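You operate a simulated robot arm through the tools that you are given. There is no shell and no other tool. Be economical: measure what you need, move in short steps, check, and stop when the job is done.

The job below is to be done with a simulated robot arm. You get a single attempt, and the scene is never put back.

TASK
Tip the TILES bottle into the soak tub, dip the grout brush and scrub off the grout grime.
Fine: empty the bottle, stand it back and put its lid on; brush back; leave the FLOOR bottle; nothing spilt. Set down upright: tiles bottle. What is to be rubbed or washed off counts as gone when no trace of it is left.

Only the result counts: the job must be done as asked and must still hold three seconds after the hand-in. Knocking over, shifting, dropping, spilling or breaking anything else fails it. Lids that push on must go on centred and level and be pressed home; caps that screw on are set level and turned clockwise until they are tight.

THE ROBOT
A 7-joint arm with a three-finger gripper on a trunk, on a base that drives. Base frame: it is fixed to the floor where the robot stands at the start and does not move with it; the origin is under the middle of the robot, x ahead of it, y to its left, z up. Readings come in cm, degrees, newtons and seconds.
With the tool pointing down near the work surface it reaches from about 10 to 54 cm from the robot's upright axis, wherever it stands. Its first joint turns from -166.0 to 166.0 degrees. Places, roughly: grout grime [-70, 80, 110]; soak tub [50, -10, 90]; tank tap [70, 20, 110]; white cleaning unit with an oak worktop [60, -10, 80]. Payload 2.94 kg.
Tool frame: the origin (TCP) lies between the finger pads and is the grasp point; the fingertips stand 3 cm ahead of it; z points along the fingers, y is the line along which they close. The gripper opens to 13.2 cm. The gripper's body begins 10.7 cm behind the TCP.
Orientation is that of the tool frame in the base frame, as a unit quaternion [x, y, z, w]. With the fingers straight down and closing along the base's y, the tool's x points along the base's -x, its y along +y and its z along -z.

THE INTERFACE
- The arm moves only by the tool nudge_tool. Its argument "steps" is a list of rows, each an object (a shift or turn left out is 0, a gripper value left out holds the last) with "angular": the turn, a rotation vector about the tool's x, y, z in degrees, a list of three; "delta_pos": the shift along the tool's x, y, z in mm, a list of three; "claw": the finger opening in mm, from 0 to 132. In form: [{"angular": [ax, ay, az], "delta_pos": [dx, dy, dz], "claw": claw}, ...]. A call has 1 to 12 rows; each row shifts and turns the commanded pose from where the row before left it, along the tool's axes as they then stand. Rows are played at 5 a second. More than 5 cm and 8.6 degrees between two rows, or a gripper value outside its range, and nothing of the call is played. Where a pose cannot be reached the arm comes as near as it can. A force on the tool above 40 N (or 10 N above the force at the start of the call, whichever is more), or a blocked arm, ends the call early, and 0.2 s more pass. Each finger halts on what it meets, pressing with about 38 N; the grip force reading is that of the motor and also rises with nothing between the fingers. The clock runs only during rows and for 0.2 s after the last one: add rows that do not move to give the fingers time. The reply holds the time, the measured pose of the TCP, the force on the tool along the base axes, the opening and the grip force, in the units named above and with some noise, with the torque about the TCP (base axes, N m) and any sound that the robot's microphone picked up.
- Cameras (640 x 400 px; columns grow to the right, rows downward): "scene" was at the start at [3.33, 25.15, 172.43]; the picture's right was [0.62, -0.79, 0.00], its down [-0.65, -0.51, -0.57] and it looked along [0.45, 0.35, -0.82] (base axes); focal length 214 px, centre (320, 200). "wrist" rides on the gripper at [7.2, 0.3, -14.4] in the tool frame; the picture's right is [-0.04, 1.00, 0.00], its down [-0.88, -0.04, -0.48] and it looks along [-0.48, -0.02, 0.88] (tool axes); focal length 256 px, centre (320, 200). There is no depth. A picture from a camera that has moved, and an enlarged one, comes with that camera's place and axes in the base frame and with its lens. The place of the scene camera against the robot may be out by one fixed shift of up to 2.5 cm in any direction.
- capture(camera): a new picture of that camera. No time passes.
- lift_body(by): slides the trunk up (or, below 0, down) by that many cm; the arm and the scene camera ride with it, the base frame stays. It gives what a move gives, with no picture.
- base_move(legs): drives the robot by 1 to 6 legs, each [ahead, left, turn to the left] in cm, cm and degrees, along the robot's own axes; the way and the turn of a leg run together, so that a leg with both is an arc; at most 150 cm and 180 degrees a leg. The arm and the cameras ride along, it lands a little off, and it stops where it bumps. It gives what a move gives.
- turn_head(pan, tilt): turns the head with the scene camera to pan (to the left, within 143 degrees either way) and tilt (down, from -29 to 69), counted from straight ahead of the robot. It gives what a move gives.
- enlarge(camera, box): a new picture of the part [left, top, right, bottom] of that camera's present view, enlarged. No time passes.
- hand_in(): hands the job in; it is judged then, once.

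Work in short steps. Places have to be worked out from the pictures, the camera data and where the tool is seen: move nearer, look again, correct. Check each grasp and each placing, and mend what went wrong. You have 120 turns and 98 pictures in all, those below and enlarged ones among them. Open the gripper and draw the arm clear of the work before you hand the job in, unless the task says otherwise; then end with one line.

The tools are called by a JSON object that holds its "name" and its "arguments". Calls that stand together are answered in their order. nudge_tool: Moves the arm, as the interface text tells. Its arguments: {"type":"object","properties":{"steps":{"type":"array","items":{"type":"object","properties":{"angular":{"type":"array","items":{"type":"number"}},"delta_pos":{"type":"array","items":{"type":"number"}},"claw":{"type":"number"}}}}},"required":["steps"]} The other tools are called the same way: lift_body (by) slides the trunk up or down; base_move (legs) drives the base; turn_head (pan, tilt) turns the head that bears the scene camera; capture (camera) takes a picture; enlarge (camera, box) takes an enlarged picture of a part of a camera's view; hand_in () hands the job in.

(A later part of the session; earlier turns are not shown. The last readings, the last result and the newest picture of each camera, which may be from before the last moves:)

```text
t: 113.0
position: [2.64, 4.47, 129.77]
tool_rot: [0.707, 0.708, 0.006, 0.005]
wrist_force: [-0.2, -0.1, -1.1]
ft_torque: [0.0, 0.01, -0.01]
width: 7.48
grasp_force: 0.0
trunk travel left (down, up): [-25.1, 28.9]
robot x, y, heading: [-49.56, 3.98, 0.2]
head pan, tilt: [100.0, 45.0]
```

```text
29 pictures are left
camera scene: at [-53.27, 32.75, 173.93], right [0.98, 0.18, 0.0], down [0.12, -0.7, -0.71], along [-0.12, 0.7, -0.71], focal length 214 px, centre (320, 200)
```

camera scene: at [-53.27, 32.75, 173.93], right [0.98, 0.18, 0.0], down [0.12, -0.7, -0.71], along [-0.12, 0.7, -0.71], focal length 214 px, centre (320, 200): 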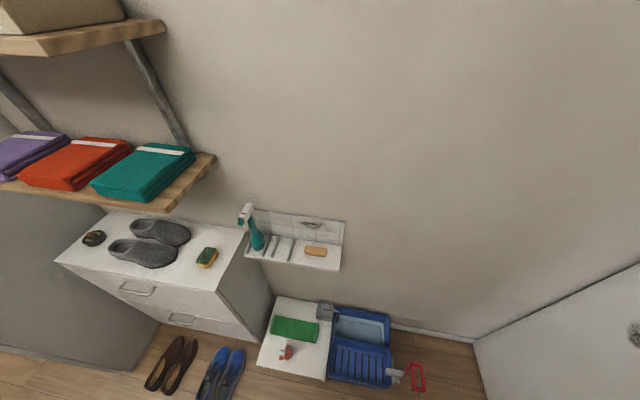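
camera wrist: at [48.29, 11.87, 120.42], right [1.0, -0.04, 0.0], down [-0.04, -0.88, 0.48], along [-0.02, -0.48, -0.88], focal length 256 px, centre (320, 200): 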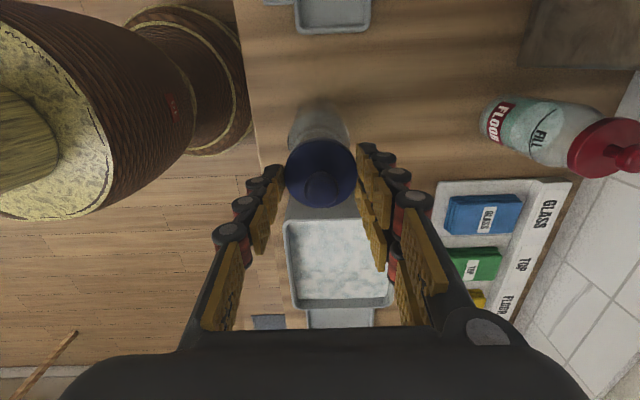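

The brush is at about (-63, 77, 100) on the shelf; the low table below begins at y≈45, so I'll stand at (-62, 15). I drive there and swing the arm left in an arc.

{"name": "base_move", "arguments": {"legs": [[-12, 0, 0], [0, 11, 0]]}}

{"name": "nudge_tool", "arguments": {"steps": [{"angular": [0.9, 0, 0]}, {"delta_pos": [48, 0, 0], "angular": [0, 0, -5.3]}, {"delta_pos": [48, 0, 0], "angular": [0, 0, -5.3]}, {"delta_pos": [48, 0, 0], "angular": [0, 0, -5.3]}, {"delta_pos": [48, 0, 0], "angular": [0, 0, -5.3]}, {"delta_pos": [48, 0, 0], "angular": [0, 0, -5.3]}, {"delta_pos": [48, 0, 0], "angular": [0, 0, -5.3]}, {"delta_pos": [48, 0, 0], "angular": [0, 0, -5.3]}, {"delta_pos": [48, 0, 0], "angular": [0, 0, -5.3]}, {"delta_pos": [48, 0, 0], "angular": [0, 0, -5.3]}, {}]}}

{"name": "nudge_tool", "arguments": {"steps": [{"delta_pos": [48, 0, 0], "angular": [0, 0, -5.3]}, {"delta_pos": [48, 0, 0], "angular": [0, 0, -5.3]}, {"delta_pos": [48, 0, 0], "angular": [0, 0, -5.3]}, {"delta_pos": [48, 0, 0], "angular": [0, 0, -5.3]}, {"delta_pos": [48, 0, 0], "angular": [0, 0, -5.3]}, {"delta_pos": [48, 0, 0], "angular": [0, 0, -5.3]}, {"delta_pos": [48, 0, 0], "angular": [0, 0, -5.3]}, {"delta_pos": [48, 0, 0], "angular": [0, 0, -5.3]}, {}]}}

{"name": "capture", "arguments": {"camera": "wrist"}}

```text
t: 115.0
position: [-9.25, 15.81, 129.78]
tool_rot: [0.706, 0.708, 0.006, 0.006]
wrist_force: [0.3, 0.5, 1.1]
ft_torque: [-0.02, 0.01, 0.02]
width: 7.51
grasp_force: 0.0
trunk travel left (down, up): [-25.1, 28.9]
robot x, y, heading: [-61.59, 15.08, 0.0]
head pan, tilt: [100.0, 45.0]
```

```text
t: 117.4
position: [-24.58, 54.68, 129.92]
tool_rot: [0.359, 0.933, 0.0, 0.0]
wrist_force: [-0.6, 0.6, 0.6]
ft_torque: [-0.02, 0.0, -0.01]
width: 7.5
grasp_force: 0.0
trunk travel left (down, up): [-25.1, 28.9]
robot x, y, heading: [-61.36, 15.0, 0.2]
head pan, tilt: [100.0, 45.0]
```

```text
t: 119.6
position: [-53.48, 69.48, 129.92]
tool_rot: [0.047, 0.999, 0.001, 0.0]
wrist_force: [0.1, 0.1, 0.2]
ft_torque: [0.01, 0.0, -0.01]
width: 7.5
grasp_force: 0.0
trunk travel left (down, up): [-25.1, 28.9]
robot x, y, heading: [-61.72, 15.27, 0.1]
head pan, tilt: [100.0, 45.0]
stopped in row 9: the arm was blocked; the commanded pose is now the measured one
```

```text
28 pictures are left
camera wrist: at [-60.8, 70.39, 144.25], right [0.14, 0.99, 0.0], down [0.87, -0.12, 0.48], along [0.47, -0.06, -0.88], focal length 256 px, centre (320, 200)
```

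wrist: 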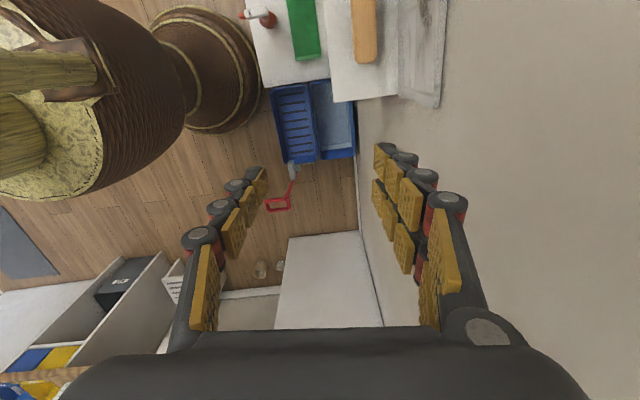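

The arm was blocked, probably by the head which is turned to the left above it. I turn the head away and retry carefully.

{"name": "turn_head", "arguments": {"pan": 36, "tilt": 60}}

{"name": "nudge_tool", "arguments": {"steps": [{"delta_pos": [20, 0, 0]}, {"delta_pos": [20, 0, 0]}, {}]}}

```text
t: 121.0
position: [-53.53, 69.41, 130.03]
tool_rot: [0.046, 0.999, 0.001, 0.001]
wrist_force: [-0.4, 0.2, 0.7]
ft_torque: [0.01, -0.01, -0.02]
width: 7.5
grasp_force: 0.0
trunk travel left (down, up): [-25.1, 28.9]
robot x, y, heading: [-61.32, 15.44, 0.3]
head pan, tilt: [36.0, 60.0]
```

```text
t: 122.0
position: [-53.49, 69.51, 130.14]
tool_rot: [0.084, 0.996, 0.002, 0.001]
wrist_force: [0.8, -0.4, -0.2]
ft_torque: [-0.01, 0.0, -0.01]
width: 7.52
grasp_force: 0.1
trunk travel left (down, up): [-25.1, 28.9]
robot x, y, heading: [-61.27, 15.31, 0.3]
head pan, tilt: [36.0, 60.0]
stopped in row 3: the arm was blocked; the commanded pose is now the measured one
```

Still blocked at x≈−53.5. I look at the scene to find what touches.

{"name": "capture", "arguments": {"camera": "scene"}}

```text
27 pictures are left
camera scene: at [-58.52, 39.8, 171.98], right [0.59, -0.81, 0.0], down [-0.7, -0.51, -0.5], along [0.4, 0.3, -0.87], focal length 214 px, centre (320, 200)
```

scene: 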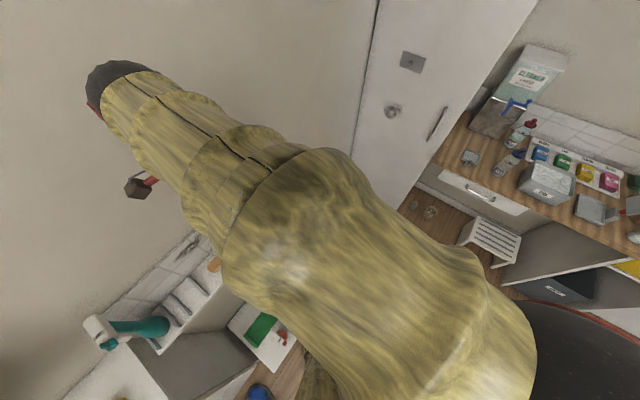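

The head's mast stands in the arm's way on the left. Instead I swing the arm back to the front and turn the whole base left by 90°.

{"name": "nudge_tool", "arguments": {"steps": [{"delta_pos": [-48, 0, 0], "angular": [0, 0, 5.3]}, {"delta_pos": [-48, 0, 0], "angular": [0, 0, 5.3]}, {"delta_pos": [-48, 0, 0], "angular": [0, 0, 5.3]}, {"delta_pos": [-48, 0, 0], "angular": [0, 0, 5.3]}, {"delta_pos": [-48, 0, 0], "angular": [0, 0, 5.3]}, {"delta_pos": [-48, 0, 0], "angular": [0, 0, 5.3]}, {"delta_pos": [-48, 0, 0], "angular": [0, 0, 5.3]}, {"delta_pos": [-48, 0, 0], "angular": [0, 0, 5.3]}, {}]}}

{"name": "nudge_tool", "arguments": {"steps": [{"delta_pos": [-48, 0, 0], "angular": [0, 0, 5.3]}, {"delta_pos": [-48, 0, 0], "angular": [0, 0, 5.3]}, {"delta_pos": [-48, 0, 0], "angular": [0, 0, 5.3]}, {"delta_pos": [-48, 0, 0], "angular": [0, 0, 5.3]}, {"delta_pos": [-48, 0, 0], "angular": [0, 0, 5.3]}, {"delta_pos": [-48, 0, 0], "angular": [0, 0, 5.3]}, {"delta_pos": [-48, 0, 0], "angular": [0, 0, 5.3]}, {}]}}

{"name": "base_move", "arguments": {"legs": [[0, 0, 90]]}}

{"name": "capture", "arguments": {"camera": "wrist"}}

```text
t: 124.0
position: [-20.54, 51.86, 130.24]
tool_rot: [0.438, 0.899, 0.003, 0.0]
wrist_force: [-0.2, 0.4, -0.6]
ft_torque: [0.02, 0.08, 0.01]
width: 7.51
grasp_force: 0.2
trunk travel left (down, up): [-25.1, 28.9]
robot x, y, heading: [-61.5, 14.87, 0.1]
head pan, tilt: [36.0, 60.0]
```

```text
t: 125.8
position: [-8.09, 21.22, 129.9]
tool_rot: [0.701, 0.714, 0.003, -0.001]
wrist_force: [0.1, -0.1, -0.7]
ft_torque: [0.01, -0.04, -0.05]
width: 7.51
grasp_force: 0.0
trunk travel left (down, up): [-25.1, 28.9]
robot x, y, heading: [-61.79, 15.13, 0.3]
head pan, tilt: [36.0, 60.0]
```

```text
t: 130.0
position: [-68.48, 68.47, 129.85]
tool_rot: [-0.016, 1.0, 0.001, -0.002]
wrist_force: [-0.4, -0.9, -0.6]
ft_torque: [-0.02, -0.01, -0.03]
width: 7.51
grasp_force: 0.0
trunk travel left (down, up): [-25.1, 28.9]
robot x, y, heading: [-61.94, 15.31, 90.9]
head pan, tilt: [36.0, 60.0]
```

```text
26 pictures are left
camera wrist: at [-75.6, 68.63, 144.24], right [0.01, 1.0, 0.0], down [0.88, -0.01, 0.47], along [0.47, 0.0, -0.88], focal length 256 px, centre (320, 200)
```

wrist: 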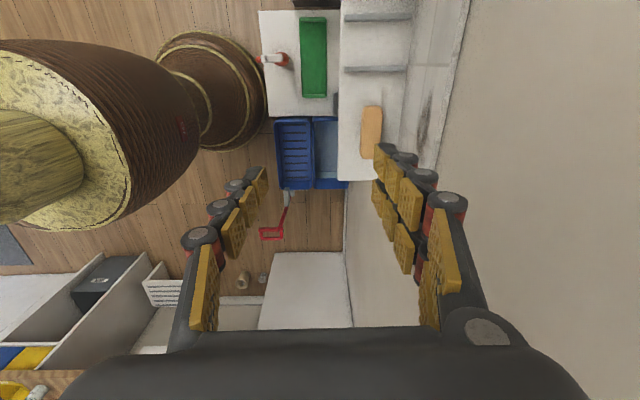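

The brush is at about (-65.2, 77.2), some 9 cm long along x, and the wall is close, so I must grip it lengthwise (closing along x). I yaw −88° so that the camera comes to the robot side.

{"name": "nudge_tool", "arguments": {"steps": [{"angular": [0, 0, -8], "claw": 118}, {"angular": [0, 0, -8]}, {"angular": [0, 0, -8]}, {"angular": [0, 0, -8]}, {"angular": [0, 0, -8]}, {"angular": [0, 0, -8]}, {"angular": [0, 0, -8]}, {"angular": [0, 0, -8]}, {"angular": [0, 0, -8]}, {"angular": [0, 0, -8]}, {"angular": [0, 0, -8.2]}, {}]}}

{"name": "nudge_tool", "arguments": {"steps": [{"delta_pos": [-25, 16, 40]}, {"delta_pos": [-25, 16, 40]}, {"delta_pos": [-25, 0, 40]}, {}]}}

{"name": "capture", "arguments": {"camera": "wrist"}}

```text
t: 132.6
position: [-68.35, 68.58, 129.97]
tool_rot: [0.708, -0.706, -0.003, 0.001]
wrist_force: [-0.5, 0.3, -0.9]
ft_torque: [-0.02, -0.03, 0.03]
width: 11.82
grasp_force: 0.0
trunk travel left (down, up): [-25.1, 28.9]
robot x, y, heading: [-61.83, 14.95, 91.1]
head pan, tilt: [36.0, 60.0]
```

```text
t: 133.6
position: [-71.71, 76.08, 117.93]
tool_rot: [-0.707, 0.707, 0.003, 0.0]
wrist_force: [-0.2, -0.2, -0.4]
ft_torque: [-0.04, -0.04, -0.03]
width: 11.82
grasp_force: 0.0
trunk travel left (down, up): [-25.1, 28.9]
robot x, y, heading: [-61.26, 15.09, 90.8]
head pan, tilt: [36.0, 60.0]
```

```text
25 pictures are left
camera wrist: at [-71.96, 68.88, 132.19], right [-1.0, 0.04, 0.01], down [0.04, 0.88, 0.48], along [0.02, 0.48, -0.88], focal length 256 px, centre (320, 200)
```

wrist: 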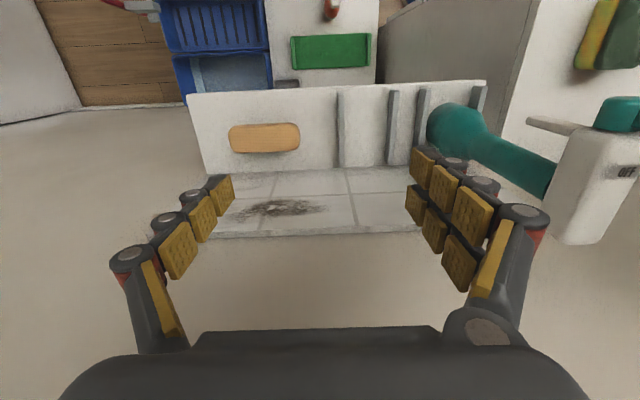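

I moved the wrong way in x; the brush is at about (-63.5, 78.4), top z≈95, ~10 cm long. I shift +x, open fully and come lower for a precise look.

{"name": "nudge_tool", "arguments": {"steps": [{"delta_pos": [0, -41, 0], "claw": 132}, {"delta_pos": [0, -41, 0]}, {"delta_pos": [-10, 0, 45]}, {"delta_pos": [-10, 0, 45]}, {}]}}

{"name": "capture", "arguments": {"camera": "wrist"}}

```text
t: 134.8
position: [-63.54, 78.13, 108.7]
tool_rot: [0.707, -0.707, -0.002, 0.001]
wrist_force: [0.6, -0.4, -0.8]
ft_torque: [0.0, 0.03, 0.02]
width: 13.19
grasp_force: 0.0
trunk travel left (down, up): [-25.1, 28.9]
robot x, y, heading: [-61.54, 14.94, 90.9]
head pan, tilt: [36.0, 60.0]
```

```text
24 pictures are left
camera wrist: at [-63.82, 70.94, 123.11], right [-1.0, 0.04, 0.01], down [0.04, 0.88, 0.48], along [0.02, 0.48, -0.88], focal length 256 px, centre (320, 200)
```

wrist: 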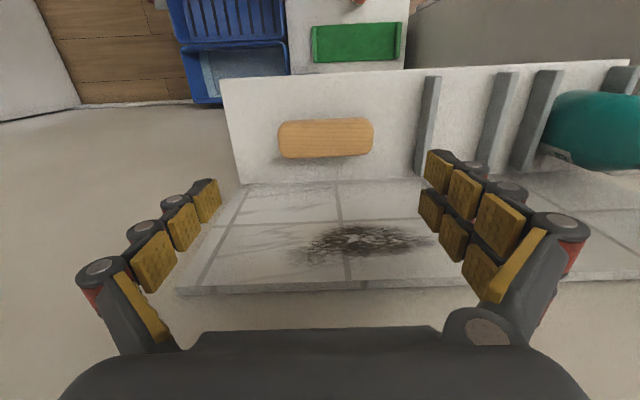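

Refined: brush centre (-64.1, 77.6), top z≈98, 9.4 cm long; wall face y≈83.8; grime x −72…−61.5, z 104…109. I descend to TCP 99.3 over the brush.

{"name": "nudge_tool", "arguments": {"steps": [{"delta_pos": [5, 5.5, 30]}, {"delta_pos": [0, 0, 30]}, {"delta_pos": [0, 0, 20]}, {"delta_pos": [0, 0, 14]}, {}]}}

{"name": "capture", "arguments": {"camera": "wrist"}}

```text
t: 136.0
position: [-64.12, 77.68, 99.43]
tool_rot: [0.707, -0.707, -0.003, 0.001]
wrist_force: [-0.1, -0.3, -0.1]
ft_torque: [0.0, 0.04, -0.02]
width: 13.22
grasp_force: 0.1
trunk travel left (down, up): [-25.1, 28.9]
robot x, y, heading: [-61.18, 15.16, 91.0]
head pan, tilt: [36.0, 60.0]
```

```text
23 pictures are left
camera wrist: at [-64.4, 70.45, 113.77], right [-1.0, 0.04, 0.01], down [0.04, 0.88, 0.48], along [0.02, 0.48, -0.88], focal length 256 px, centre (320, 200)
```

wrist: 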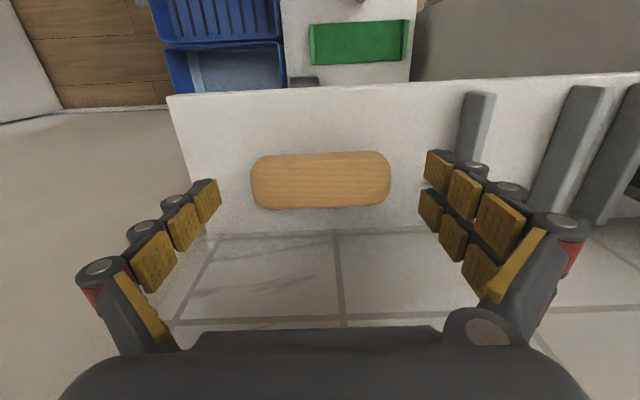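

The brush is centred between the fingers with its top 1.5 cm ahead of the TCP. Closing.

{"name": "nudge_tool", "arguments": {"steps": [{"delta_pos": [0, 0, 3], "claw": 80}, {}, {}, {}, {}]}}

{"name": "nudge_tool", "arguments": {"steps": [{"delta_pos": [0, 0, -30]}, {"delta_pos": [0, 0, -40]}, {"delta_pos": [0, 0, -40]}, {"delta_pos": [0, 0, -40]}, {}]}}

{"name": "capture", "arguments": {"camera": "wrist"}}

```text
t: 137.2
position: [-64.06, 77.7, 99.29]
tool_rot: [-0.707, 0.707, 0.002, -0.002]
wrist_force: [-1.0, 0.0, 2.5]
ft_torque: [0.01, -0.09, -0.01]
width: 9.41
grasp_force: 37.8
trunk travel left (down, up): [-25.1, 28.9]
robot x, y, heading: [-61.77, 15.51, 91.0]
head pan, tilt: [36.0, 60.0]
```

```text
t: 138.4
position: [-64.08, 77.5, 114.29]
tool_rot: [-0.707, 0.708, 0.003, -0.002]
wrist_force: [1.1, -0.5, -0.7]
ft_torque: [-0.01, 0.0, -0.02]
width: 9.4
grasp_force: 38.2
trunk travel left (down, up): [-25.1, 28.9]
robot x, y, heading: [-61.74, 14.85, 90.9]
head pan, tilt: [36.0, 60.0]
```

```text
22 pictures are left
camera wrist: at [-64.31, 70.3, 128.57], right [-1.0, 0.04, 0.01], down [0.04, 0.88, 0.48], along [0.02, 0.48, -0.88], focal length 256 px, centre (320, 200)
```

wrist: 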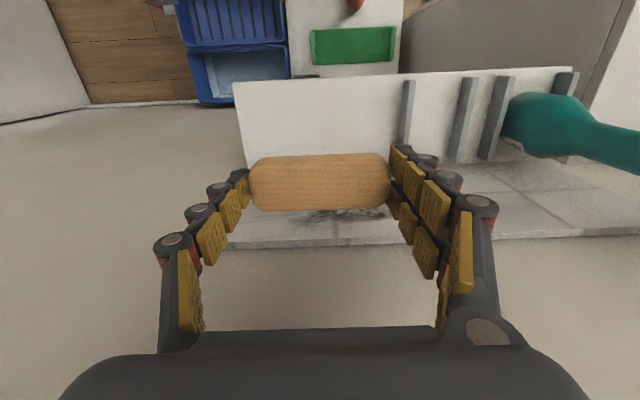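

The brush is held firmly (9.4 cm). Now to the tub: back off, turn right to face the worktop, and drive so that the brush is above the tub centre (50, −12).

{"name": "base_move", "arguments": {"legs": [[-15, 0, 0], [0, 0, -90.9], [47, 0, 0], [0, -13.5, 0]]}}

{"name": "capture", "arguments": {"camera": "wrist"}}

```text
t: 147.0
position: [48.12, -12.72, 114.28]
tool_rot: [0.012, 1.0, 0.003, 0.001]
wrist_force: [0.4, -0.3, 0.1]
ft_torque: [0.05, -0.01, -0.03]
width: 9.42
grasp_force: 38.1
trunk travel left (down, up): [-25.1, 28.9]
robot x, y, heading: [-14.67, -14.1, -0.8]
head pan, tilt: [36.0, 60.0]
```

```text
21 pictures are left
camera wrist: at [40.76, -12.47, 128.55], right [0.07, 1.0, 0.01], down [0.88, -0.06, 0.48], along [0.48, -0.03, -0.88], focal length 256 px, centre (320, 200)
```

wrist: 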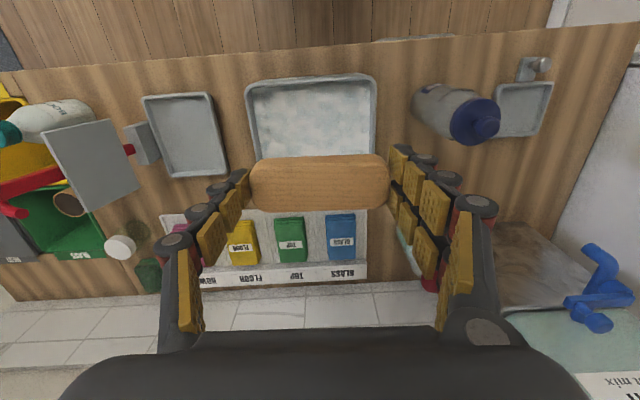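

The tub is centred at about (49.8, −13.2). I shift slightly and go down to just above the liquid.

{"name": "nudge_tool", "arguments": {"steps": [{"delta_pos": [-16, -4, 40]}, {"delta_pos": [0, 0, 45]}, {"delta_pos": [0, 0, 45]}, {"delta_pos": [0, 0, 30]}, {}]}}

{"name": "capture", "arguments": {"camera": "wrist"}}

```text
t: 148.2
position: [49.58, -13.28, 98.22]
tool_rot: [0.012, 1.0, 0.003, 0.001]
wrist_force: [0.2, 0.0, -0.9]
ft_torque: [0.02, -0.01, -0.02]
width: 9.38
grasp_force: 38.0
trunk travel left (down, up): [-25.1, 28.9]
robot x, y, heading: [-14.34, -13.85, -0.6]
head pan, tilt: [36.0, 60.0]
```

```text
20 pictures are left
camera wrist: at [42.37, -12.73, 112.53], right [0.07, 1.0, 0.01], down [0.88, -0.06, 0.48], along [0.48, -0.03, -0.88], focal length 256 px, centre (320, 200)
```

wrist: 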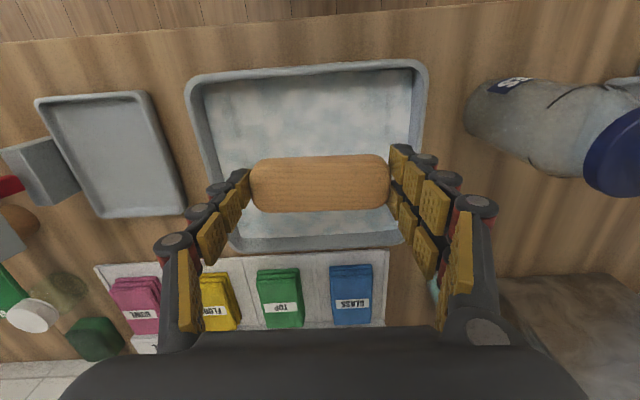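

Nearly centred; I shift 5 mm right and dip slowly.

{"name": "nudge_tool", "arguments": {"steps": [{"delta_pos": [0, -5, 15]}, {"delta_pos": [0, 0, 10]}, {"delta_pos": [0, 0, 10]}, {"delta_pos": [0, 0, 8]}, {}, {}]}}

{"name": "enlarge", "arguments": {"camera": "wrist", "box": [180, 40, 460, 260]}}

```text
t: 149.6
position: [49.72, -13.6, 93.98]
tool_rot: [0.013, 1.0, 0.002, 0.002]
wrist_force: [0.6, 0.0, -0.7]
ft_torque: [0.0, -0.01, 0.01]
width: 9.41
grasp_force: 37.8
trunk travel left (down, up): [-25.1, 28.9]
robot x, y, heading: [-14.58, -13.63, -0.6]
head pan, tilt: [36.0, 60.0]
```

```text
1.82 times, centred on (320, 150) of wrist
camera zoom: at [42.38, -13.22, 108.24], right [0.07, 1.0, 0.01], down [0.88, -0.06, 0.48], along [0.48, -0.03, -0.88], focal length 465 px, centre (320, 291)
```

zoom: 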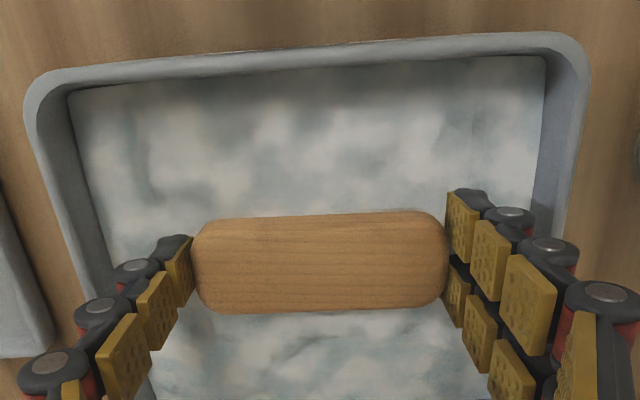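

Liquid lies about 2 cm under the rim; to be safe I dip 1.5 cm deeper, watching for the tub floor, and swish a little.

{"name": "nudge_tool", "arguments": {"steps": [{"delta_pos": [0, 0, 5]}, {"delta_pos": [0, 0, 5]}, {"delta_pos": [0, 0, 5]}, {"delta_pos": [4, 0, 0]}, {"delta_pos": [-8, 0, 0]}, {"delta_pos": [4, 0, 0]}, {}, {}]}}

{"name": "enlarge", "arguments": {"camera": "wrist", "box": [180, 40, 460, 260]}}

```text
t: 151.4
position: [49.7, -13.81, 92.51]
tool_rot: [0.012, 1.0, 0.002, 0.001]
wrist_force: [0.1, 0.7, -0.8]
ft_torque: [-0.01, 0.02, -0.01]
width: 9.41
grasp_force: 37.8
trunk travel left (down, up): [-25.1, 28.9]
robot x, y, heading: [-14.44, -13.8, -0.6]
head pan, tilt: [36.0, 60.0]
```

```text
1.82 times, centred on (320, 150) of wrist
camera zoom: at [42.37, -13.29, 106.75], right [0.07, 1.0, 0.01], down [0.88, -0.06, 0.48], along [0.48, -0.03, -0.88], focal length 465 px, centre (320, 291)
```

zoom: 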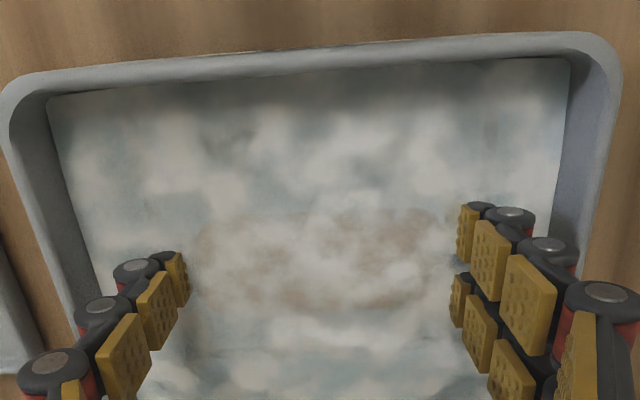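

The whole brush is submerged. I lift it, let it drip over the tub for two seconds, and look.

{"name": "nudge_tool", "arguments": {"steps": [{"delta_pos": [0, 0, -20]}, {"delta_pos": [0, 0, -25]}, {}, {}, {}, {}, {}, {}, {}, {}, {}, {}]}}

{"name": "nudge_tool", "arguments": {"steps": [{"delta_pos": [0, 0, -25]}, {"delta_pos": [0, 0, -45]}, {"delta_pos": [0, 0, -45]}, {"delta_pos": [0, 0, -45]}, {"delta_pos": [0, 0, -13]}, {}, {}]}}

{"name": "capture", "arguments": {"camera": "wrist"}}

```text
t: 154.0
position: [49.61, -13.73, 96.95]
tool_rot: [0.012, 1.0, 0.003, 0.0]
wrist_force: [-0.4, -0.1, -1.0]
ft_torque: [-0.03, 0.0, -0.01]
width: 9.37
grasp_force: 37.8
trunk travel left (down, up): [-25.1, 28.9]
robot x, y, heading: [-14.42, -13.68, -0.2]
head pan, tilt: [36.0, 60.0]
```

```text
t: 155.6
position: [49.55, -13.72, 114.23]
tool_rot: [0.013, 1.0, 0.002, 0.001]
wrist_force: [0.6, 0.5, -0.1]
ft_torque: [-0.01, 0.0, 0.01]
width: 9.38
grasp_force: 38.1
trunk travel left (down, up): [-25.1, 28.9]
robot x, y, heading: [-14.32, -13.7, -0.3]
head pan, tilt: [36.0, 60.0]
```

```text
17 pictures are left
camera wrist: at [42.29, -13.31, 128.54], right [0.07, 1.0, 0.01], down [0.88, -0.06, 0.48], along [0.48, -0.03, -0.88], focal length 256 px, centre (320, 200)
```

wrist: 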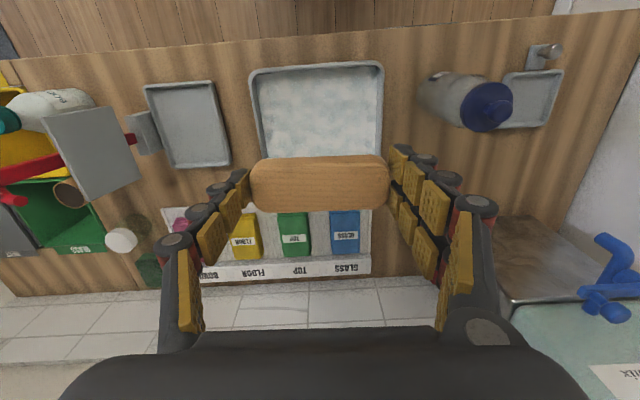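

Brush is wet and the worktop clean. I drive back and face the wall from (-73, 3), so the arm can stretch with a horizontal tool.

{"name": "base_move", "arguments": {"legs": [[-58.5, 0, 0], [0, 0, 90.3], [13, 0, 0]]}}

{"name": "nudge_tool", "arguments": {"steps": [{"angular": [0, -8, 0]}, {"angular": [0, -8, 0]}, {"angular": [0, -8, 0]}, {"angular": [0, -8, 0]}, {"angular": [0, -8, 0]}, {"angular": [0, -8, 0]}, {"angular": [0, -8, 0]}, {"angular": [0, -8, 0]}, {"angular": [0, -8, 0]}, {"angular": [0, -8, 0]}, {"angular": [0, -8, 0]}, {"angular": [0, -2, 0]}]}}

```text
t: 163.6
position: [-74.27, 63.6, 114.1]
tool_rot: [-0.705, 0.709, 0.002, -0.003]
wrist_force: [0.3, -0.2, 0.1]
ft_torque: [-0.07, -0.02, -0.03]
width: 9.36
grasp_force: 37.8
trunk travel left (down, up): [-25.1, 28.9]
robot x, y, heading: [-73.04, -0.53, 90.5]
head pan, tilt: [36.0, 60.0]
```

```text
t: 166.2
position: [-73.16, 63.15, 113.83]
tool_rot: [-0.606, 0.626, 0.335, 0.36]
wrist_force: [-0.8, -0.5, -0.9]
ft_torque: [0.01, 0.04, -0.01]
width: 9.37
grasp_force: 37.8
out of reach, approached as far as the arm can: row 8, 9, 10, 11
trunk travel left (down, up): [-25.1, 28.9]
robot x, y, heading: [-73.19, -0.39, 90.3]
head pan, tilt: [36.0, 60.0]
```

{"name": "nudge_tool", "arguments": {"steps": [{"delta_pos": [-24, -10, 40]}, {"delta_pos": [-24, -10, 40]}, {}]}}

```text
t: 167.0
position: [-70.85, 72.38, 114.17]
tool_rot: [-0.604, 0.621, 0.343, 0.364]
wrist_force: [-0.1, 1.2, -0.5]
ft_torque: [-0.01, 0.02, -0.04]
width: 9.38
grasp_force: 38.1
trunk travel left (down, up): [-25.1, 28.9]
robot x, y, heading: [-72.92, -0.45, 90.5]
head pan, tilt: [36.0, 60.0]
```

{"name": "nudge_tool", "arguments": {"steps": [{"angular": [0, -7.5, 0]}, {"angular": [0, -7.5, 0]}, {"angular": [0, -7.5, 0]}, {"angular": [0, -7.5, 0]}, {}]}}

{"name": "capture", "arguments": {"camera": "wrist"}}

```text
t: 168.2
position: [-70.88, 72.46, 114.0]
tool_rot: [-0.603, 0.622, 0.342, 0.365]
wrist_force: [-0.5, 0.0, 0.2]
ft_torque: [-0.02, 0.03, -0.01]
width: 9.37
grasp_force: 38.0
out of reach, approached as far as the arm can: row 1, 2, 3, 4
trunk travel left (down, up): [-25.1, 28.9]
robot x, y, heading: [-72.82, -0.29, 90.5]
head pan, tilt: [36.0, 60.0]
```

```text
16 pictures are left
camera wrist: at [-71.89, 56.44, 114.88], right [-1.0, 0.06, 0.02], down [0.02, 0.03, 1.0], along [0.06, 1.0, -0.03], focal length 256 px, centre (320, 200)
```

wrist: 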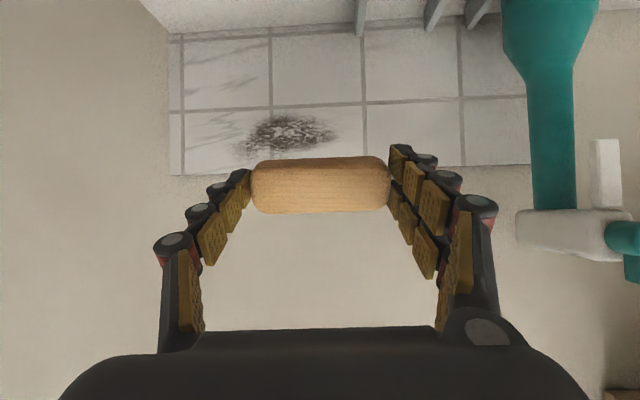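

The pitch is limited with the hand low relative to the shoulder. I raise the hand 20 cm with the arm, lower the trunk 20 cm, and then pitch to horizontal.

{"name": "nudge_tool", "arguments": {"steps": [{"delta_pos": [-34, 0, -20]}, {"delta_pos": [-34, 0, -20]}, {"delta_pos": [-34, 0, -20]}, {"delta_pos": [-34, 0, -20]}, {"delta_pos": [-34, 0, -20]}, {}]}}

{"name": "lift_body", "arguments": {"by": -20}}

{"name": "nudge_tool", "arguments": {"steps": [{"angular": [0, -7.5, 0]}, {"angular": [0, -7.5, 0]}, {"angular": [0, -7.5, 0]}, {"angular": [0, -7.5, 0]}, {}]}}

```text
t: 169.6
position: [-71.13, 72.35, 133.52]
tool_rot: [-0.604, 0.622, 0.341, 0.364]
wrist_force: [0.0, 0.0, 0.1]
ft_torque: [-0.07, -0.01, 0.0]
width: 9.39
grasp_force: 38.1
trunk travel left (down, up): [-25.1, 28.9]
robot x, y, heading: [-73.0, -0.86, 90.3]
head pan, tilt: [36.0, 60.0]
```

```text
t: 171.8
position: [-71.13, 72.25, 113.71]
tool_rot: [-0.603, 0.622, 0.342, 0.365]
wrist_force: [-0.3, -0.5, -0.4]
ft_torque: [-0.02, 0.02, -0.01]
width: 9.4
grasp_force: 38.0
trunk travel left (down, up): [-5.1, 48.9]
robot x, y, heading: [-73.09, -0.41, 90.4]
head pan, tilt: [36.0, 60.0]
```

```text
t: 173.0
position: [-70.74, 72.7, 115.2]
tool_rot: [-0.544, 0.565, 0.422, 0.456]
wrist_force: [-0.5, 0.8, -1.5]
ft_torque: [0.08, 0.0, 0.0]
width: 9.38
grasp_force: 38.2
out of reach, approached as far as the arm can: row 1, 2, 3, 4
trunk travel left (down, up): [-5.1, 48.9]
robot x, y, heading: [-72.78, -0.52, 90.4]
head pan, tilt: [36.0, 60.0]
```

{"name": "nudge_tool", "arguments": {"steps": [{"delta_pos": [0, -45, 0]}, {"delta_pos": [0, -40, 0]}, {"angular": [0, -5, 0]}, {"angular": [0, -5, 0]}, {"angular": [0, -4, 0]}, {}]}}

```text
t: 174.4
position: [-74.29, 72.7, 116.45]
tool_rot: [-0.472, 0.493, 0.497, 0.536]
wrist_force: [-0.1, 0.6, 0.7]
ft_torque: [-0.03, 0.01, 0.02]
width: 9.38
grasp_force: 37.8
out of reach, approached as far as the arm can: row 1, 2, 3, 4, 5
trunk travel left (down, up): [-5.1, 48.9]
robot x, y, heading: [-72.79, -0.59, 90.7]
head pan, tilt: [36.0, 60.0]
```

The tool is now horizontal (about 4° high), only shifted sideways. I correct the pitch by +3.5° and see where it settles; position can be set with base and trunk.

{"name": "nudge_tool", "arguments": {"steps": [{"angular": [0, 3.5, 0]}, {}]}}

{"name": "capture", "arguments": {"camera": "wrist"}}

```text
t: 175.0
position: [-74.18, 72.68, 116.45]
tool_rot: [-0.491, 0.503, 0.488, 0.517]
wrist_force: [-0.4, -0.3, -0.6]
ft_torque: [-0.01, -0.02, -0.01]
width: 9.37
grasp_force: 38.3
trunk travel left (down, up): [-5.1, 48.9]
robot x, y, heading: [-73.08, -0.19, 90.5]
head pan, tilt: [36.0, 60.0]
```

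```text
15 pictures are left
camera wrist: at [-75.15, 58.44, 108.97], right [-1.0, 0.04, 0.03], down [0.0, -0.49, 0.87], along [0.05, 0.87, 0.48], focal length 256 px, centre (320, 200)
```

wrist: 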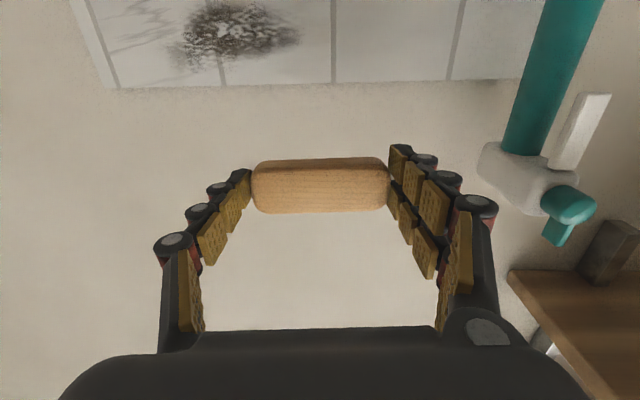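

Now horizontal and in reach. I turn the base 2.4° left to square the brush to the wall, drive right 10 cm to x≈−67, and lower trunk and hand to z≈107.

{"name": "base_move", "arguments": {"legs": [[0, 0, 2.4], [0, -10.2, 0]]}}

{"name": "lift_body", "arguments": {"by": -5}}

{"name": "nudge_tool", "arguments": {"steps": [{"delta_pos": [15, 0, 0]}, {"delta_pos": [15, 0, 0]}, {"delta_pos": [14, 0, 0]}, {}]}}

```text
t: 176.6
position: [-67.12, 73.09, 116.38]
tool_rot: [-0.501, 0.494, 0.497, 0.508]
wrist_force: [0.3, 0.3, -1.1]
ft_torque: [-0.01, -0.01, -0.01]
width: 9.41
grasp_force: 38.1
trunk travel left (down, up): [-5.1, 48.9]
robot x, y, heading: [-62.67, 0.1, 92.9]
head pan, tilt: [36.0, 60.0]
```

```text
t: 177.5
position: [-67.02, 73.02, 111.51]
tool_rot: [-0.501, 0.494, 0.498, 0.508]
wrist_force: [-0.8, -0.2, -0.4]
ft_torque: [0.0, -0.01, -0.03]
width: 9.37
grasp_force: 38.2
trunk travel left (down, up): [-0.1, 53.9]
robot x, y, heading: [-62.83, -0.02, 92.9]
head pan, tilt: [36.0, 60.0]
```

```text
t: 178.5
position: [-67.48, 73.17, 107.08]
tool_rot: [-0.499, 0.497, 0.493, 0.511]
wrist_force: [0.8, 0.2, -1.0]
ft_torque: [-0.02, -0.01, 0.04]
width: 9.35
grasp_force: 37.6
out of reach, approached as far as the arm can: row 3
trunk travel left (down, up): [-0.1, 53.9]
robot x, y, heading: [-63.06, -0.19, 93.3]
head pan, tilt: [36.0, 60.0]
```

At (-67.5, 73.2, 107). I advance towards the wall, the last part in small steps until light contact.

{"name": "nudge_tool", "arguments": {"steps": [{"delta_pos": [0, 0, 25]}, {"delta_pos": [0, 0, 20]}, {"delta_pos": [0, 0, 6]}, {"delta_pos": [0, 0, 3]}, {"delta_pos": [0, 0, 3]}, {"delta_pos": [0, 0, 3]}, {}]}}

{"name": "capture", "arguments": {"camera": "wrist"}}

```text
t: 180.1
position: [-67.6, 79.18, 107.19]
tool_rot: [-0.499, 0.497, 0.495, 0.509]
wrist_force: [-0.2, -0.1, -0.3]
ft_torque: [-0.01, 0.01, 0.02]
width: 9.4
grasp_force: 37.8
trunk travel left (down, up): [-0.1, 53.9]
robot x, y, heading: [-62.61, -0.36, 92.9]
head pan, tilt: [36.0, 60.0]
```

```text
14 pictures are left
camera wrist: at [-68.03, 64.84, 99.79], right [-1.0, 0.01, 0.03], down [0.02, -0.48, 0.88], along [0.02, 0.88, 0.48], focal length 256 px, centre (320, 200)
```

wrist: 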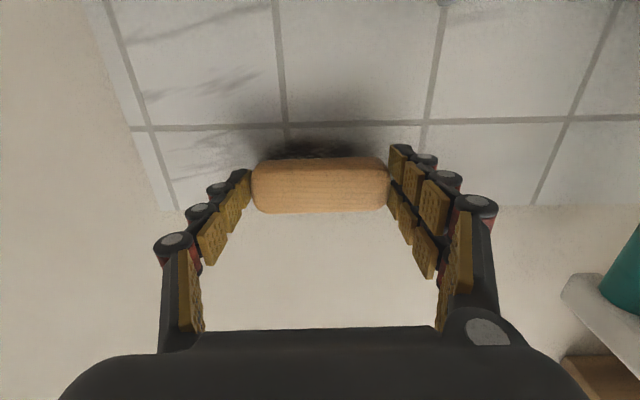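

{"name": "nudge_tool", "arguments": {"steps": [{"delta_pos": [0, 0, 2]}, {"delta_pos": [0, 0, 2]}, {"delta_pos": [0, 0, 2]}, {"delta_pos": [0, 0, 2]}, {}]}}

```text
t: 181.3
position: [-67.56, 79.75, 107.28]
tool_rot: [-0.499, 0.497, 0.494, 0.51]
wrist_force: [1.2, -28.4, -4.1]
ft_torque: [0.05, -0.04, -0.17]
width: 9.45
grasp_force: 38.4
trunk travel left (down, up): [-0.1, 53.9]
robot x, y, heading: [-62.99, 0.05, 92.9]
head pan, tilt: [36.0, 60.0]
```

Contact at y≈79.75 with 28 N. I ease off 1.5 mm and start scrubbing sideways.

{"name": "nudge_tool", "arguments": {"steps": [{"delta_pos": [0, 0, -1.5]}, {"delta_pos": [0, 15, 0]}, {"delta_pos": [0, 15, 0]}, {"delta_pos": [0, -15, 0]}, {"delta_pos": [0, -15, 0]}, {"delta_pos": [0, -15, 0]}, {"delta_pos": [0, -15, 0]}, {"delta_pos": [0, 15, 0]}, {"delta_pos": [0, 15, 0]}, {}]}}

```text
t: 183.5
position: [-69.9, 79.78, 108.08]
tool_rot: [-0.499, 0.494, 0.498, 0.509]
wrist_force: [6.6, -16.6, 1.8]
ft_torque: [0.11, -0.06, -0.89]
width: 9.37
grasp_force: 38.0
out of reach, approached as far as the arm can: row 6, 7
trunk travel left (down, up): [-0.1, 53.9]
robot x, y, heading: [-62.75, 0.16, 93.2]
head pan, tilt: [36.0, 60.0]
```

Rightward is limited by the arm, so I back off 1 cm, drive the base right 5 cm and back 5 cm, giving the arm room, then look at the result so far.

{"name": "nudge_tool", "arguments": {"steps": [{"delta_pos": [0, 0, -30]}, {}]}}

{"name": "base_move", "arguments": {"legs": [[-5, -5.5, 0]]}}

{"name": "nudge_tool", "arguments": {"steps": [{"delta_pos": [10, 0, 20]}, {"delta_pos": [15, 0, 20]}, {}]}}

{"name": "capture", "arguments": {"camera": "wrist"}}

```text
t: 184.1
position: [-69.93, 76.77, 107.93]
tool_rot: [-0.501, 0.493, 0.498, 0.507]
wrist_force: [-0.1, 0.0, 0.6]
ft_torque: [-0.04, -0.02, 0.01]
width: 9.36
grasp_force: 37.9
trunk travel left (down, up): [-0.1, 53.9]
robot x, y, heading: [-63.09, 0.01, 93.0]
head pan, tilt: [36.0, 60.0]
```

```text
t: 185.1
position: [-64.16, 72.1, 108.0]
tool_rot: [-0.501, 0.494, 0.498, 0.508]
wrist_force: [0.2, 0.9, -0.5]
ft_torque: [0.04, 0.03, 0.0]
width: 9.38
grasp_force: 38.2
trunk travel left (down, up): [-0.1, 53.9]
robot x, y, heading: [-56.84, -4.5, 93.0]
head pan, tilt: [36.0, 60.0]
```

```text
t: 185.9
position: [-64.2, 76.26, 105.42]
tool_rot: [-0.502, 0.493, 0.498, 0.507]
wrist_force: [1.3, 0.0, -1.8]
ft_torque: [0.06, 0.0, 0.0]
width: 9.37
grasp_force: 38.2
trunk travel left (down, up): [-0.1, 53.9]
robot x, y, heading: [-57.12, -4.62, 92.8]
head pan, tilt: [36.0, 60.0]
```

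```text
13 pictures are left
camera wrist: at [-64.38, 61.85, 97.98], right [-1.0, 0.0, 0.03], down [0.02, -0.48, 0.87], along [0.01, 0.87, 0.48], focal length 256 px, centre (320, 200)
```

wrist: 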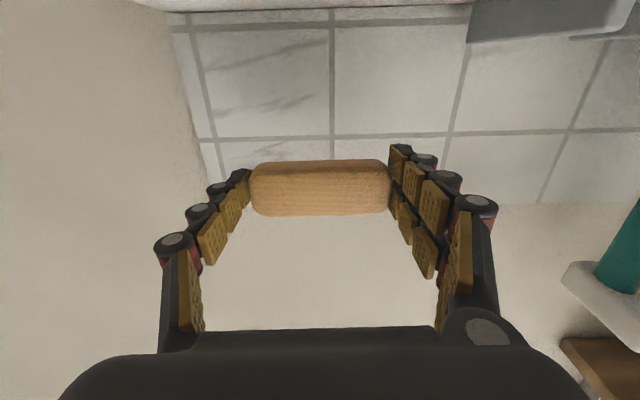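

Much is wiped already. I press again at z≈105.4 and scrub towards −x in strokes, then at higher z.

{"name": "nudge_tool", "arguments": {"steps": [{"delta_pos": [0, 0, 31]}, {"delta_pos": [0, 0, 4.5]}, {"delta_pos": [0, 20, 0]}, {"delta_pos": [0, 20, 0]}, {"delta_pos": [0, 20, 0]}, {"delta_pos": [0, -20, 0]}, {"delta_pos": [0, -20, 0]}, {"delta_pos": [0, -20, 0]}, {}]}}

{"name": "nudge_tool", "arguments": {"steps": [{"delta_pos": [-13, 0, 0]}, {"delta_pos": [0, 20, 0]}, {"delta_pos": [0, 20, 0]}, {"delta_pos": [0, 20, 0]}, {"delta_pos": [-13, -20, 0]}, {"delta_pos": [0, -20, 0]}, {"delta_pos": [0, -20, 0]}, {"delta_pos": [0, 20, 0]}, {"delta_pos": [0, 20, 0]}, {"delta_pos": [0, 20, 0]}, {}]}}

```text
t: 187.9
position: [-64.23, 79.75, 105.63]
tool_rot: [-0.5, 0.494, 0.497, 0.508]
wrist_force: [1.0, 1.0, 0.2]
ft_torque: [0.0, -0.03, 0.03]
width: 9.36
grasp_force: 37.6
trunk travel left (down, up): [-0.1, 53.9]
robot x, y, heading: [-56.84, -4.72, 93.1]
head pan, tilt: [36.0, 60.0]
```

```text
t: 190.3
position: [-70.1, 79.44, 108.09]
tool_rot: [-0.5, 0.494, 0.497, 0.508]
wrist_force: [-0.4, -0.4, -0.9]
ft_torque: [-0.02, 0.01, 0.01]
width: 9.36
grasp_force: 37.6
trunk travel left (down, up): [-0.1, 53.9]
robot x, y, heading: [-57.25, -4.5, 92.9]
head pan, tilt: [36.0, 60.0]
```

No force was felt, so the strokes were barely touching. I press 4 mm more and repeat, compensating the slight yaw drift.

{"name": "nudge_tool", "arguments": {"steps": [{"delta_pos": [0, 0, 4]}, {"delta_pos": [0, -20, -1]}, {"delta_pos": [0, -20, -1]}, {"delta_pos": [0, -20, -1]}, {"delta_pos": [0, 20, 1]}, {"delta_pos": [0, 20, 1]}, {"delta_pos": [0, 20, 1]}, {}]}}

```text
t: 192.1
position: [-69.96, 79.71, 108.16]
tool_rot: [-0.5, 0.494, 0.498, 0.508]
wrist_force: [7.6, -22.9, -0.6]
ft_torque: [0.03, 0.01, -0.41]
width: 9.36
grasp_force: 38.8
trunk travel left (down, up): [-0.1, 53.9]
robot x, y, heading: [-57.1, -4.79, 92.9]
head pan, tilt: [36.0, 60.0]
```

Good contact now (23 N). I continue with strokes at lower heights down to z≈104.5.

{"name": "nudge_tool", "arguments": {"steps": [{"delta_pos": [13, 0, -0.5]}, {"delta_pos": [0, -20, -1]}, {"delta_pos": [0, -20, -1]}, {"delta_pos": [0, -20, -1]}, {"delta_pos": [12, 0, 0]}, {"delta_pos": [0, 20, 1]}, {"delta_pos": [0, 20, 1]}, {"delta_pos": [0, 20, 1]}, {"delta_pos": [10, 0, 0]}, {"delta_pos": [0, -20, -1]}, {"delta_pos": [0, -20, -1]}, {"delta_pos": [0, -20, -1]}]}}

{"name": "nudge_tool", "arguments": {"steps": [{"delta_pos": [0, 20, 1]}, {"delta_pos": [0, 20, 1]}, {"delta_pos": [0, 20, 1]}, {"delta_pos": [-15, 0, 0]}, {"delta_pos": [0, -20, -1]}, {"delta_pos": [0, -20, -1]}, {"delta_pos": [0, -20, -1]}, {"delta_pos": [-15, 0, 0]}, {"delta_pos": [0, 20, 1]}, {"delta_pos": [0, 20, 1]}, {"delta_pos": [0, 20, 1]}, {}]}}

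```text
t: 194.7
position: [-64.07, 79.59, 104.54]
tool_rot: [-0.501, 0.493, 0.498, 0.507]
wrist_force: [-0.6, 0.1, -1.4]
ft_torque: [-0.01, -0.01, -0.04]
width: 9.36
grasp_force: 38.0
trunk travel left (down, up): [-0.1, 53.9]
robot x, y, heading: [-56.89, -4.83, 93.1]
head pan, tilt: [36.0, 60.0]
```

```text
t: 197.3
position: [-70.02, 79.96, 107.69]
tool_rot: [-0.5, 0.493, 0.498, 0.508]
wrist_force: [4.6, -17.0, -0.2]
ft_torque: [0.04, -0.03, 0.18]
width: 9.33
grasp_force: 37.6
trunk travel left (down, up): [-0.1, 53.9]
robot x, y, heading: [-57.26, -4.83, 92.8]
head pan, tilt: [36.0, 60.0]
```

I retract 11 cm and inspect the panel.

{"name": "nudge_tool", "arguments": {"steps": [{"delta_pos": [0, 0, -40]}, {"delta_pos": [0, 0, -40]}, {"delta_pos": [0, 0, -35]}, {}]}}

{"name": "enlarge", "arguments": {"camera": "wrist", "box": [180, 0, 460, 175]}}

```text
t: 198.3
position: [-70.04, 68.41, 107.42]
tool_rot: [-0.501, 0.493, 0.497, 0.509]
wrist_force: [-0.1, -0.4, -0.9]
ft_torque: [-0.03, -0.01, 0.0]
width: 9.34
grasp_force: 37.9
trunk travel left (down, up): [-0.1, 53.9]
robot x, y, heading: [-56.91, -4.95, 92.9]
head pan, tilt: [36.0, 60.0]
```

```text
2.29 times, centred on (320, 88) of wrist
camera zoom: at [-70.36, 54.15, 99.97], right [-1.0, 0.0, 0.03], down [0.02, -0.49, 0.87], along [0.01, 0.87, 0.49], focal length 585 px, centre (320, 457)
```

zoom: 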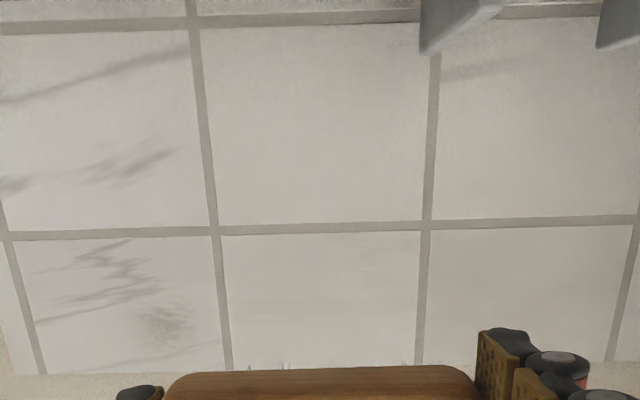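

Nearly clean; a faint smear remains at about (-62.3, 108.5). I shift the base 4 cm right and scrub that spot more.

{"name": "base_move", "arguments": {"legs": [[0, -6, 0]]}}

{"name": "nudge_tool", "arguments": {"steps": [{"delta_pos": [-10, 0, 40]}, {"delta_pos": [0, 0, 40]}, {"delta_pos": [0, 0, 28]}, {"delta_pos": [0, 0, 4]}, {"delta_pos": [0, 0, 3]}, {}]}}

```text
t: 199.3
position: [-64.08, 68.73, 107.45]
tool_rot: [-0.501, 0.493, 0.498, 0.507]
wrist_force: [-0.5, -0.1, -0.2]
ft_torque: [-0.01, 0.05, -0.01]
width: 9.36
grasp_force: 37.9
trunk travel left (down, up): [-0.1, 53.9]
robot x, y, heading: [-50.76, -4.46, 92.9]
head pan, tilt: [36.0, 60.0]
```

```text
t: 200.7
position: [-63.99, 79.93, 108.53]
tool_rot: [-0.501, 0.493, 0.498, 0.508]
wrist_force: [1.6, -32.1, -5.6]
ft_torque: [0.06, -0.07, -0.04]
width: 9.37
grasp_force: 37.4
trunk travel left (down, up): [-0.1, 53.9]
robot x, y, heading: [-51.02, -4.32, 93.0]
head pan, tilt: [36.0, 60.0]
```

{"name": "nudge_tool", "arguments": {"steps": [{"delta_pos": [0, -20, -1.5]}, {"delta_pos": [0, -15, -0.7]}, {"delta_pos": [0, 20, 1]}, {"delta_pos": [0, 20, 1]}, {"delta_pos": [5, -20, -1]}, {"delta_pos": [0, -20, -1]}, {"delta_pos": [0, 20, 1]}, {"delta_pos": [0, 20, 1]}, {"delta_pos": [-10, -20, -1]}, {"delta_pos": [0, -20, -1]}, {"delta_pos": [0, 20, 1]}, {"delta_pos": [0, 20, 1]}]}}

{"name": "nudge_tool", "arguments": {"steps": [{"delta_pos": [0, 20, 1]}, {"delta_pos": [0, 20, 1]}, {"delta_pos": [0, 20, 1]}, {"delta_pos": [15, -20, -1]}, {"delta_pos": [0, -20, -1]}, {"delta_pos": [0, -20, -1]}, {"delta_pos": [0, -20, -1]}, {"delta_pos": [0, -20, -1]}, {"delta_pos": [-10, 0, 0]}, {"delta_pos": [0, 20, 1]}, {"delta_pos": [0, 20, 1]}, {}]}}

{"name": "nudge_tool", "arguments": {"steps": [{"delta_pos": [0, 0, -40]}, {"delta_pos": [0, 0, -40]}, {"delta_pos": [0, 0, -40]}, {}]}}

{"name": "enlarge", "arguments": {"camera": "wrist", "box": [180, 0, 460, 175]}}

```text
t: 203.3
position: [-64.36, 80.19, 109.36]
tool_rot: [-0.499, 0.494, 0.498, 0.508]
wrist_force: [5.7, -20.5, 0.5]
ft_torque: [0.12, -0.06, 0.19]
width: 9.33
grasp_force: 38.2
trunk travel left (down, up): [-0.1, 53.9]
robot x, y, heading: [-50.86, -4.71, 92.8]
head pan, tilt: [36.0, 60.0]
```

```text
t: 205.9
position: [-64.58, 80.16, 108.45]
tool_rot: [-0.501, 0.493, 0.498, 0.507]
wrist_force: [-1.0, -1.6, -0.8]
ft_torque: [0.0, 0.02, 0.09]
width: 9.32
grasp_force: 38.4
trunk travel left (down, up): [-0.1, 53.9]
robot x, y, heading: [-50.66, -4.25, 92.8]
head pan, tilt: [36.0, 60.0]
```

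```text
t: 206.9
position: [-64.49, 68.23, 108.46]
tool_rot: [-0.501, 0.493, 0.498, 0.507]
wrist_force: [0.3, -0.8, 0.2]
ft_torque: [-0.06, 0.02, 0.0]
width: 9.32
grasp_force: 37.8
trunk travel left (down, up): [-0.1, 53.9]
robot x, y, heading: [-50.91, -4.9, 92.9]
head pan, tilt: [36.0, 60.0]
```

```text
2.29 times, centred on (320, 88) of wrist
camera zoom: at [-64.88, 53.97, 100.91], right [-1.0, 0.0, 0.03], down [0.02, -0.49, 0.87], along [0.01, 0.87, 0.49], focal length 585 px, centre (320, 457)
```

zoom: 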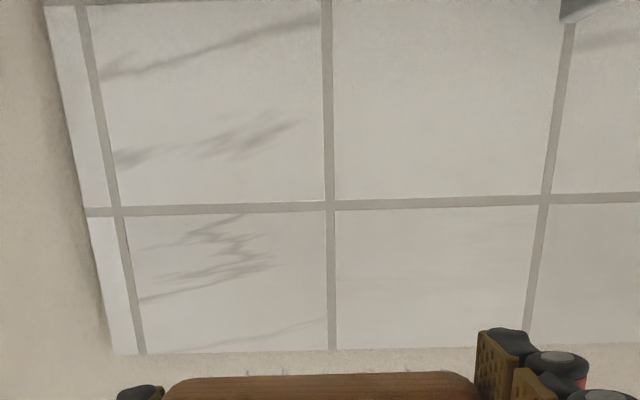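

The panel is clean (only the marble veins remain). Now I bring the brush back: trunk up, pull in, pitch the tool down.

{"name": "nudge_tool", "arguments": {"steps": [{"delta_pos": [0, 0, -45]}, {"delta_pos": [0, 0, -45]}, {}]}}

{"name": "lift_body", "arguments": {"by": 25}}

{"name": "nudge_tool", "arguments": {"steps": [{"angular": [0, 8, 0]}, {"angular": [0, 8, 0]}, {"angular": [0, 8, 0]}, {"angular": [0, 8, 0]}, {"angular": [0, 8, 0]}, {"angular": [0, 8, 0]}, {"angular": [0, 8, 0]}, {"angular": [0, 8, 0]}, {"angular": [0, 8, 0]}, {"angular": [0, 8, 0]}, {"angular": [0, 8, 0]}, {}]}}

```text
t: 207.7
position: [-64.6, 59.17, 108.34]
tool_rot: [-0.501, 0.493, 0.498, 0.507]
wrist_force: [0.0, -1.1, 0.3]
ft_torque: [-0.04, 0.02, -0.01]
width: 9.31
grasp_force: 37.8
trunk travel left (down, up): [-0.1, 53.9]
robot x, y, heading: [-51.01, -4.26, 92.9]
head pan, tilt: [36.0, 60.0]
```

```text
t: 210.3
position: [-64.68, 59.25, 133.34]
tool_rot: [-0.501, 0.493, 0.497, 0.508]
wrist_force: [0.5, -0.3, -0.4]
ft_torque: [-0.02, -0.01, 0.0]
width: 9.32
grasp_force: 37.9
trunk travel left (down, up): [-25.1, 28.9]
robot x, y, heading: [-50.89, -4.55, 92.8]
head pan, tilt: [36.0, 60.0]
```

```text
t: 212.9
position: [-64.65, 59.18, 133.39]
tool_rot: [-0.706, 0.708, 0.01, 0.022]
wrist_force: [0.7, 0.1, -0.7]
ft_torque: [-0.02, 0.0, 0.03]
width: 9.33
grasp_force: 37.9
trunk travel left (down, up): [-25.1, 28.9]
robot x, y, heading: [-50.91, -4.55, 92.8]
head pan, tilt: [36.0, 60.0]
```

{"name": "nudge_tool", "arguments": {"steps": [{"angular": [-1, 2.6, 0]}, {}]}}

{"name": "base_move", "arguments": {"legs": [[18.3, -1.5, 0]]}}

{"name": "capture", "arguments": {"camera": "wrist"}}

```text
t: 213.5
position: [-64.75, 59.17, 133.41]
tool_rot: [-0.706, 0.708, 0.0, 0.001]
wrist_force: [0.0, -1.1, -0.1]
ft_torque: [0.04, 0.02, -0.03]
width: 9.33
grasp_force: 38.0
trunk travel left (down, up): [-25.1, 28.9]
robot x, y, heading: [-50.89, -4.37, 92.9]
head pan, tilt: [36.0, 60.0]
```

```text
t: 215.0
position: [-63.98, 77.96, 133.17]
tool_rot: [-0.706, 0.708, -0.001, 0.0]
wrist_force: [-0.8, 0.2, -0.2]
ft_torque: [-0.03, 0.05, 0.0]
width: 9.31
grasp_force: 37.9
trunk travel left (down, up): [-25.1, 28.9]
robot x, y, heading: [-50.44, 14.14, 92.6]
head pan, tilt: [36.0, 60.0]
```

```text
10 pictures are left
camera wrist: at [-64.38, 70.83, 147.55], right [-1.0, 0.05, 0.0], down [0.04, 0.88, 0.47], along [0.02, 0.47, -0.88], focal length 256 px, centre (320, 200)
```

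wrist: 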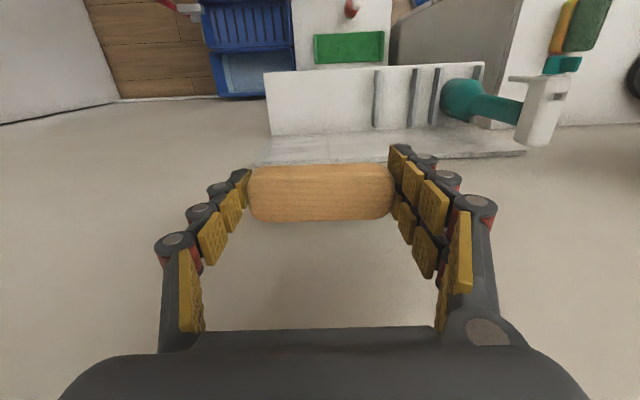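

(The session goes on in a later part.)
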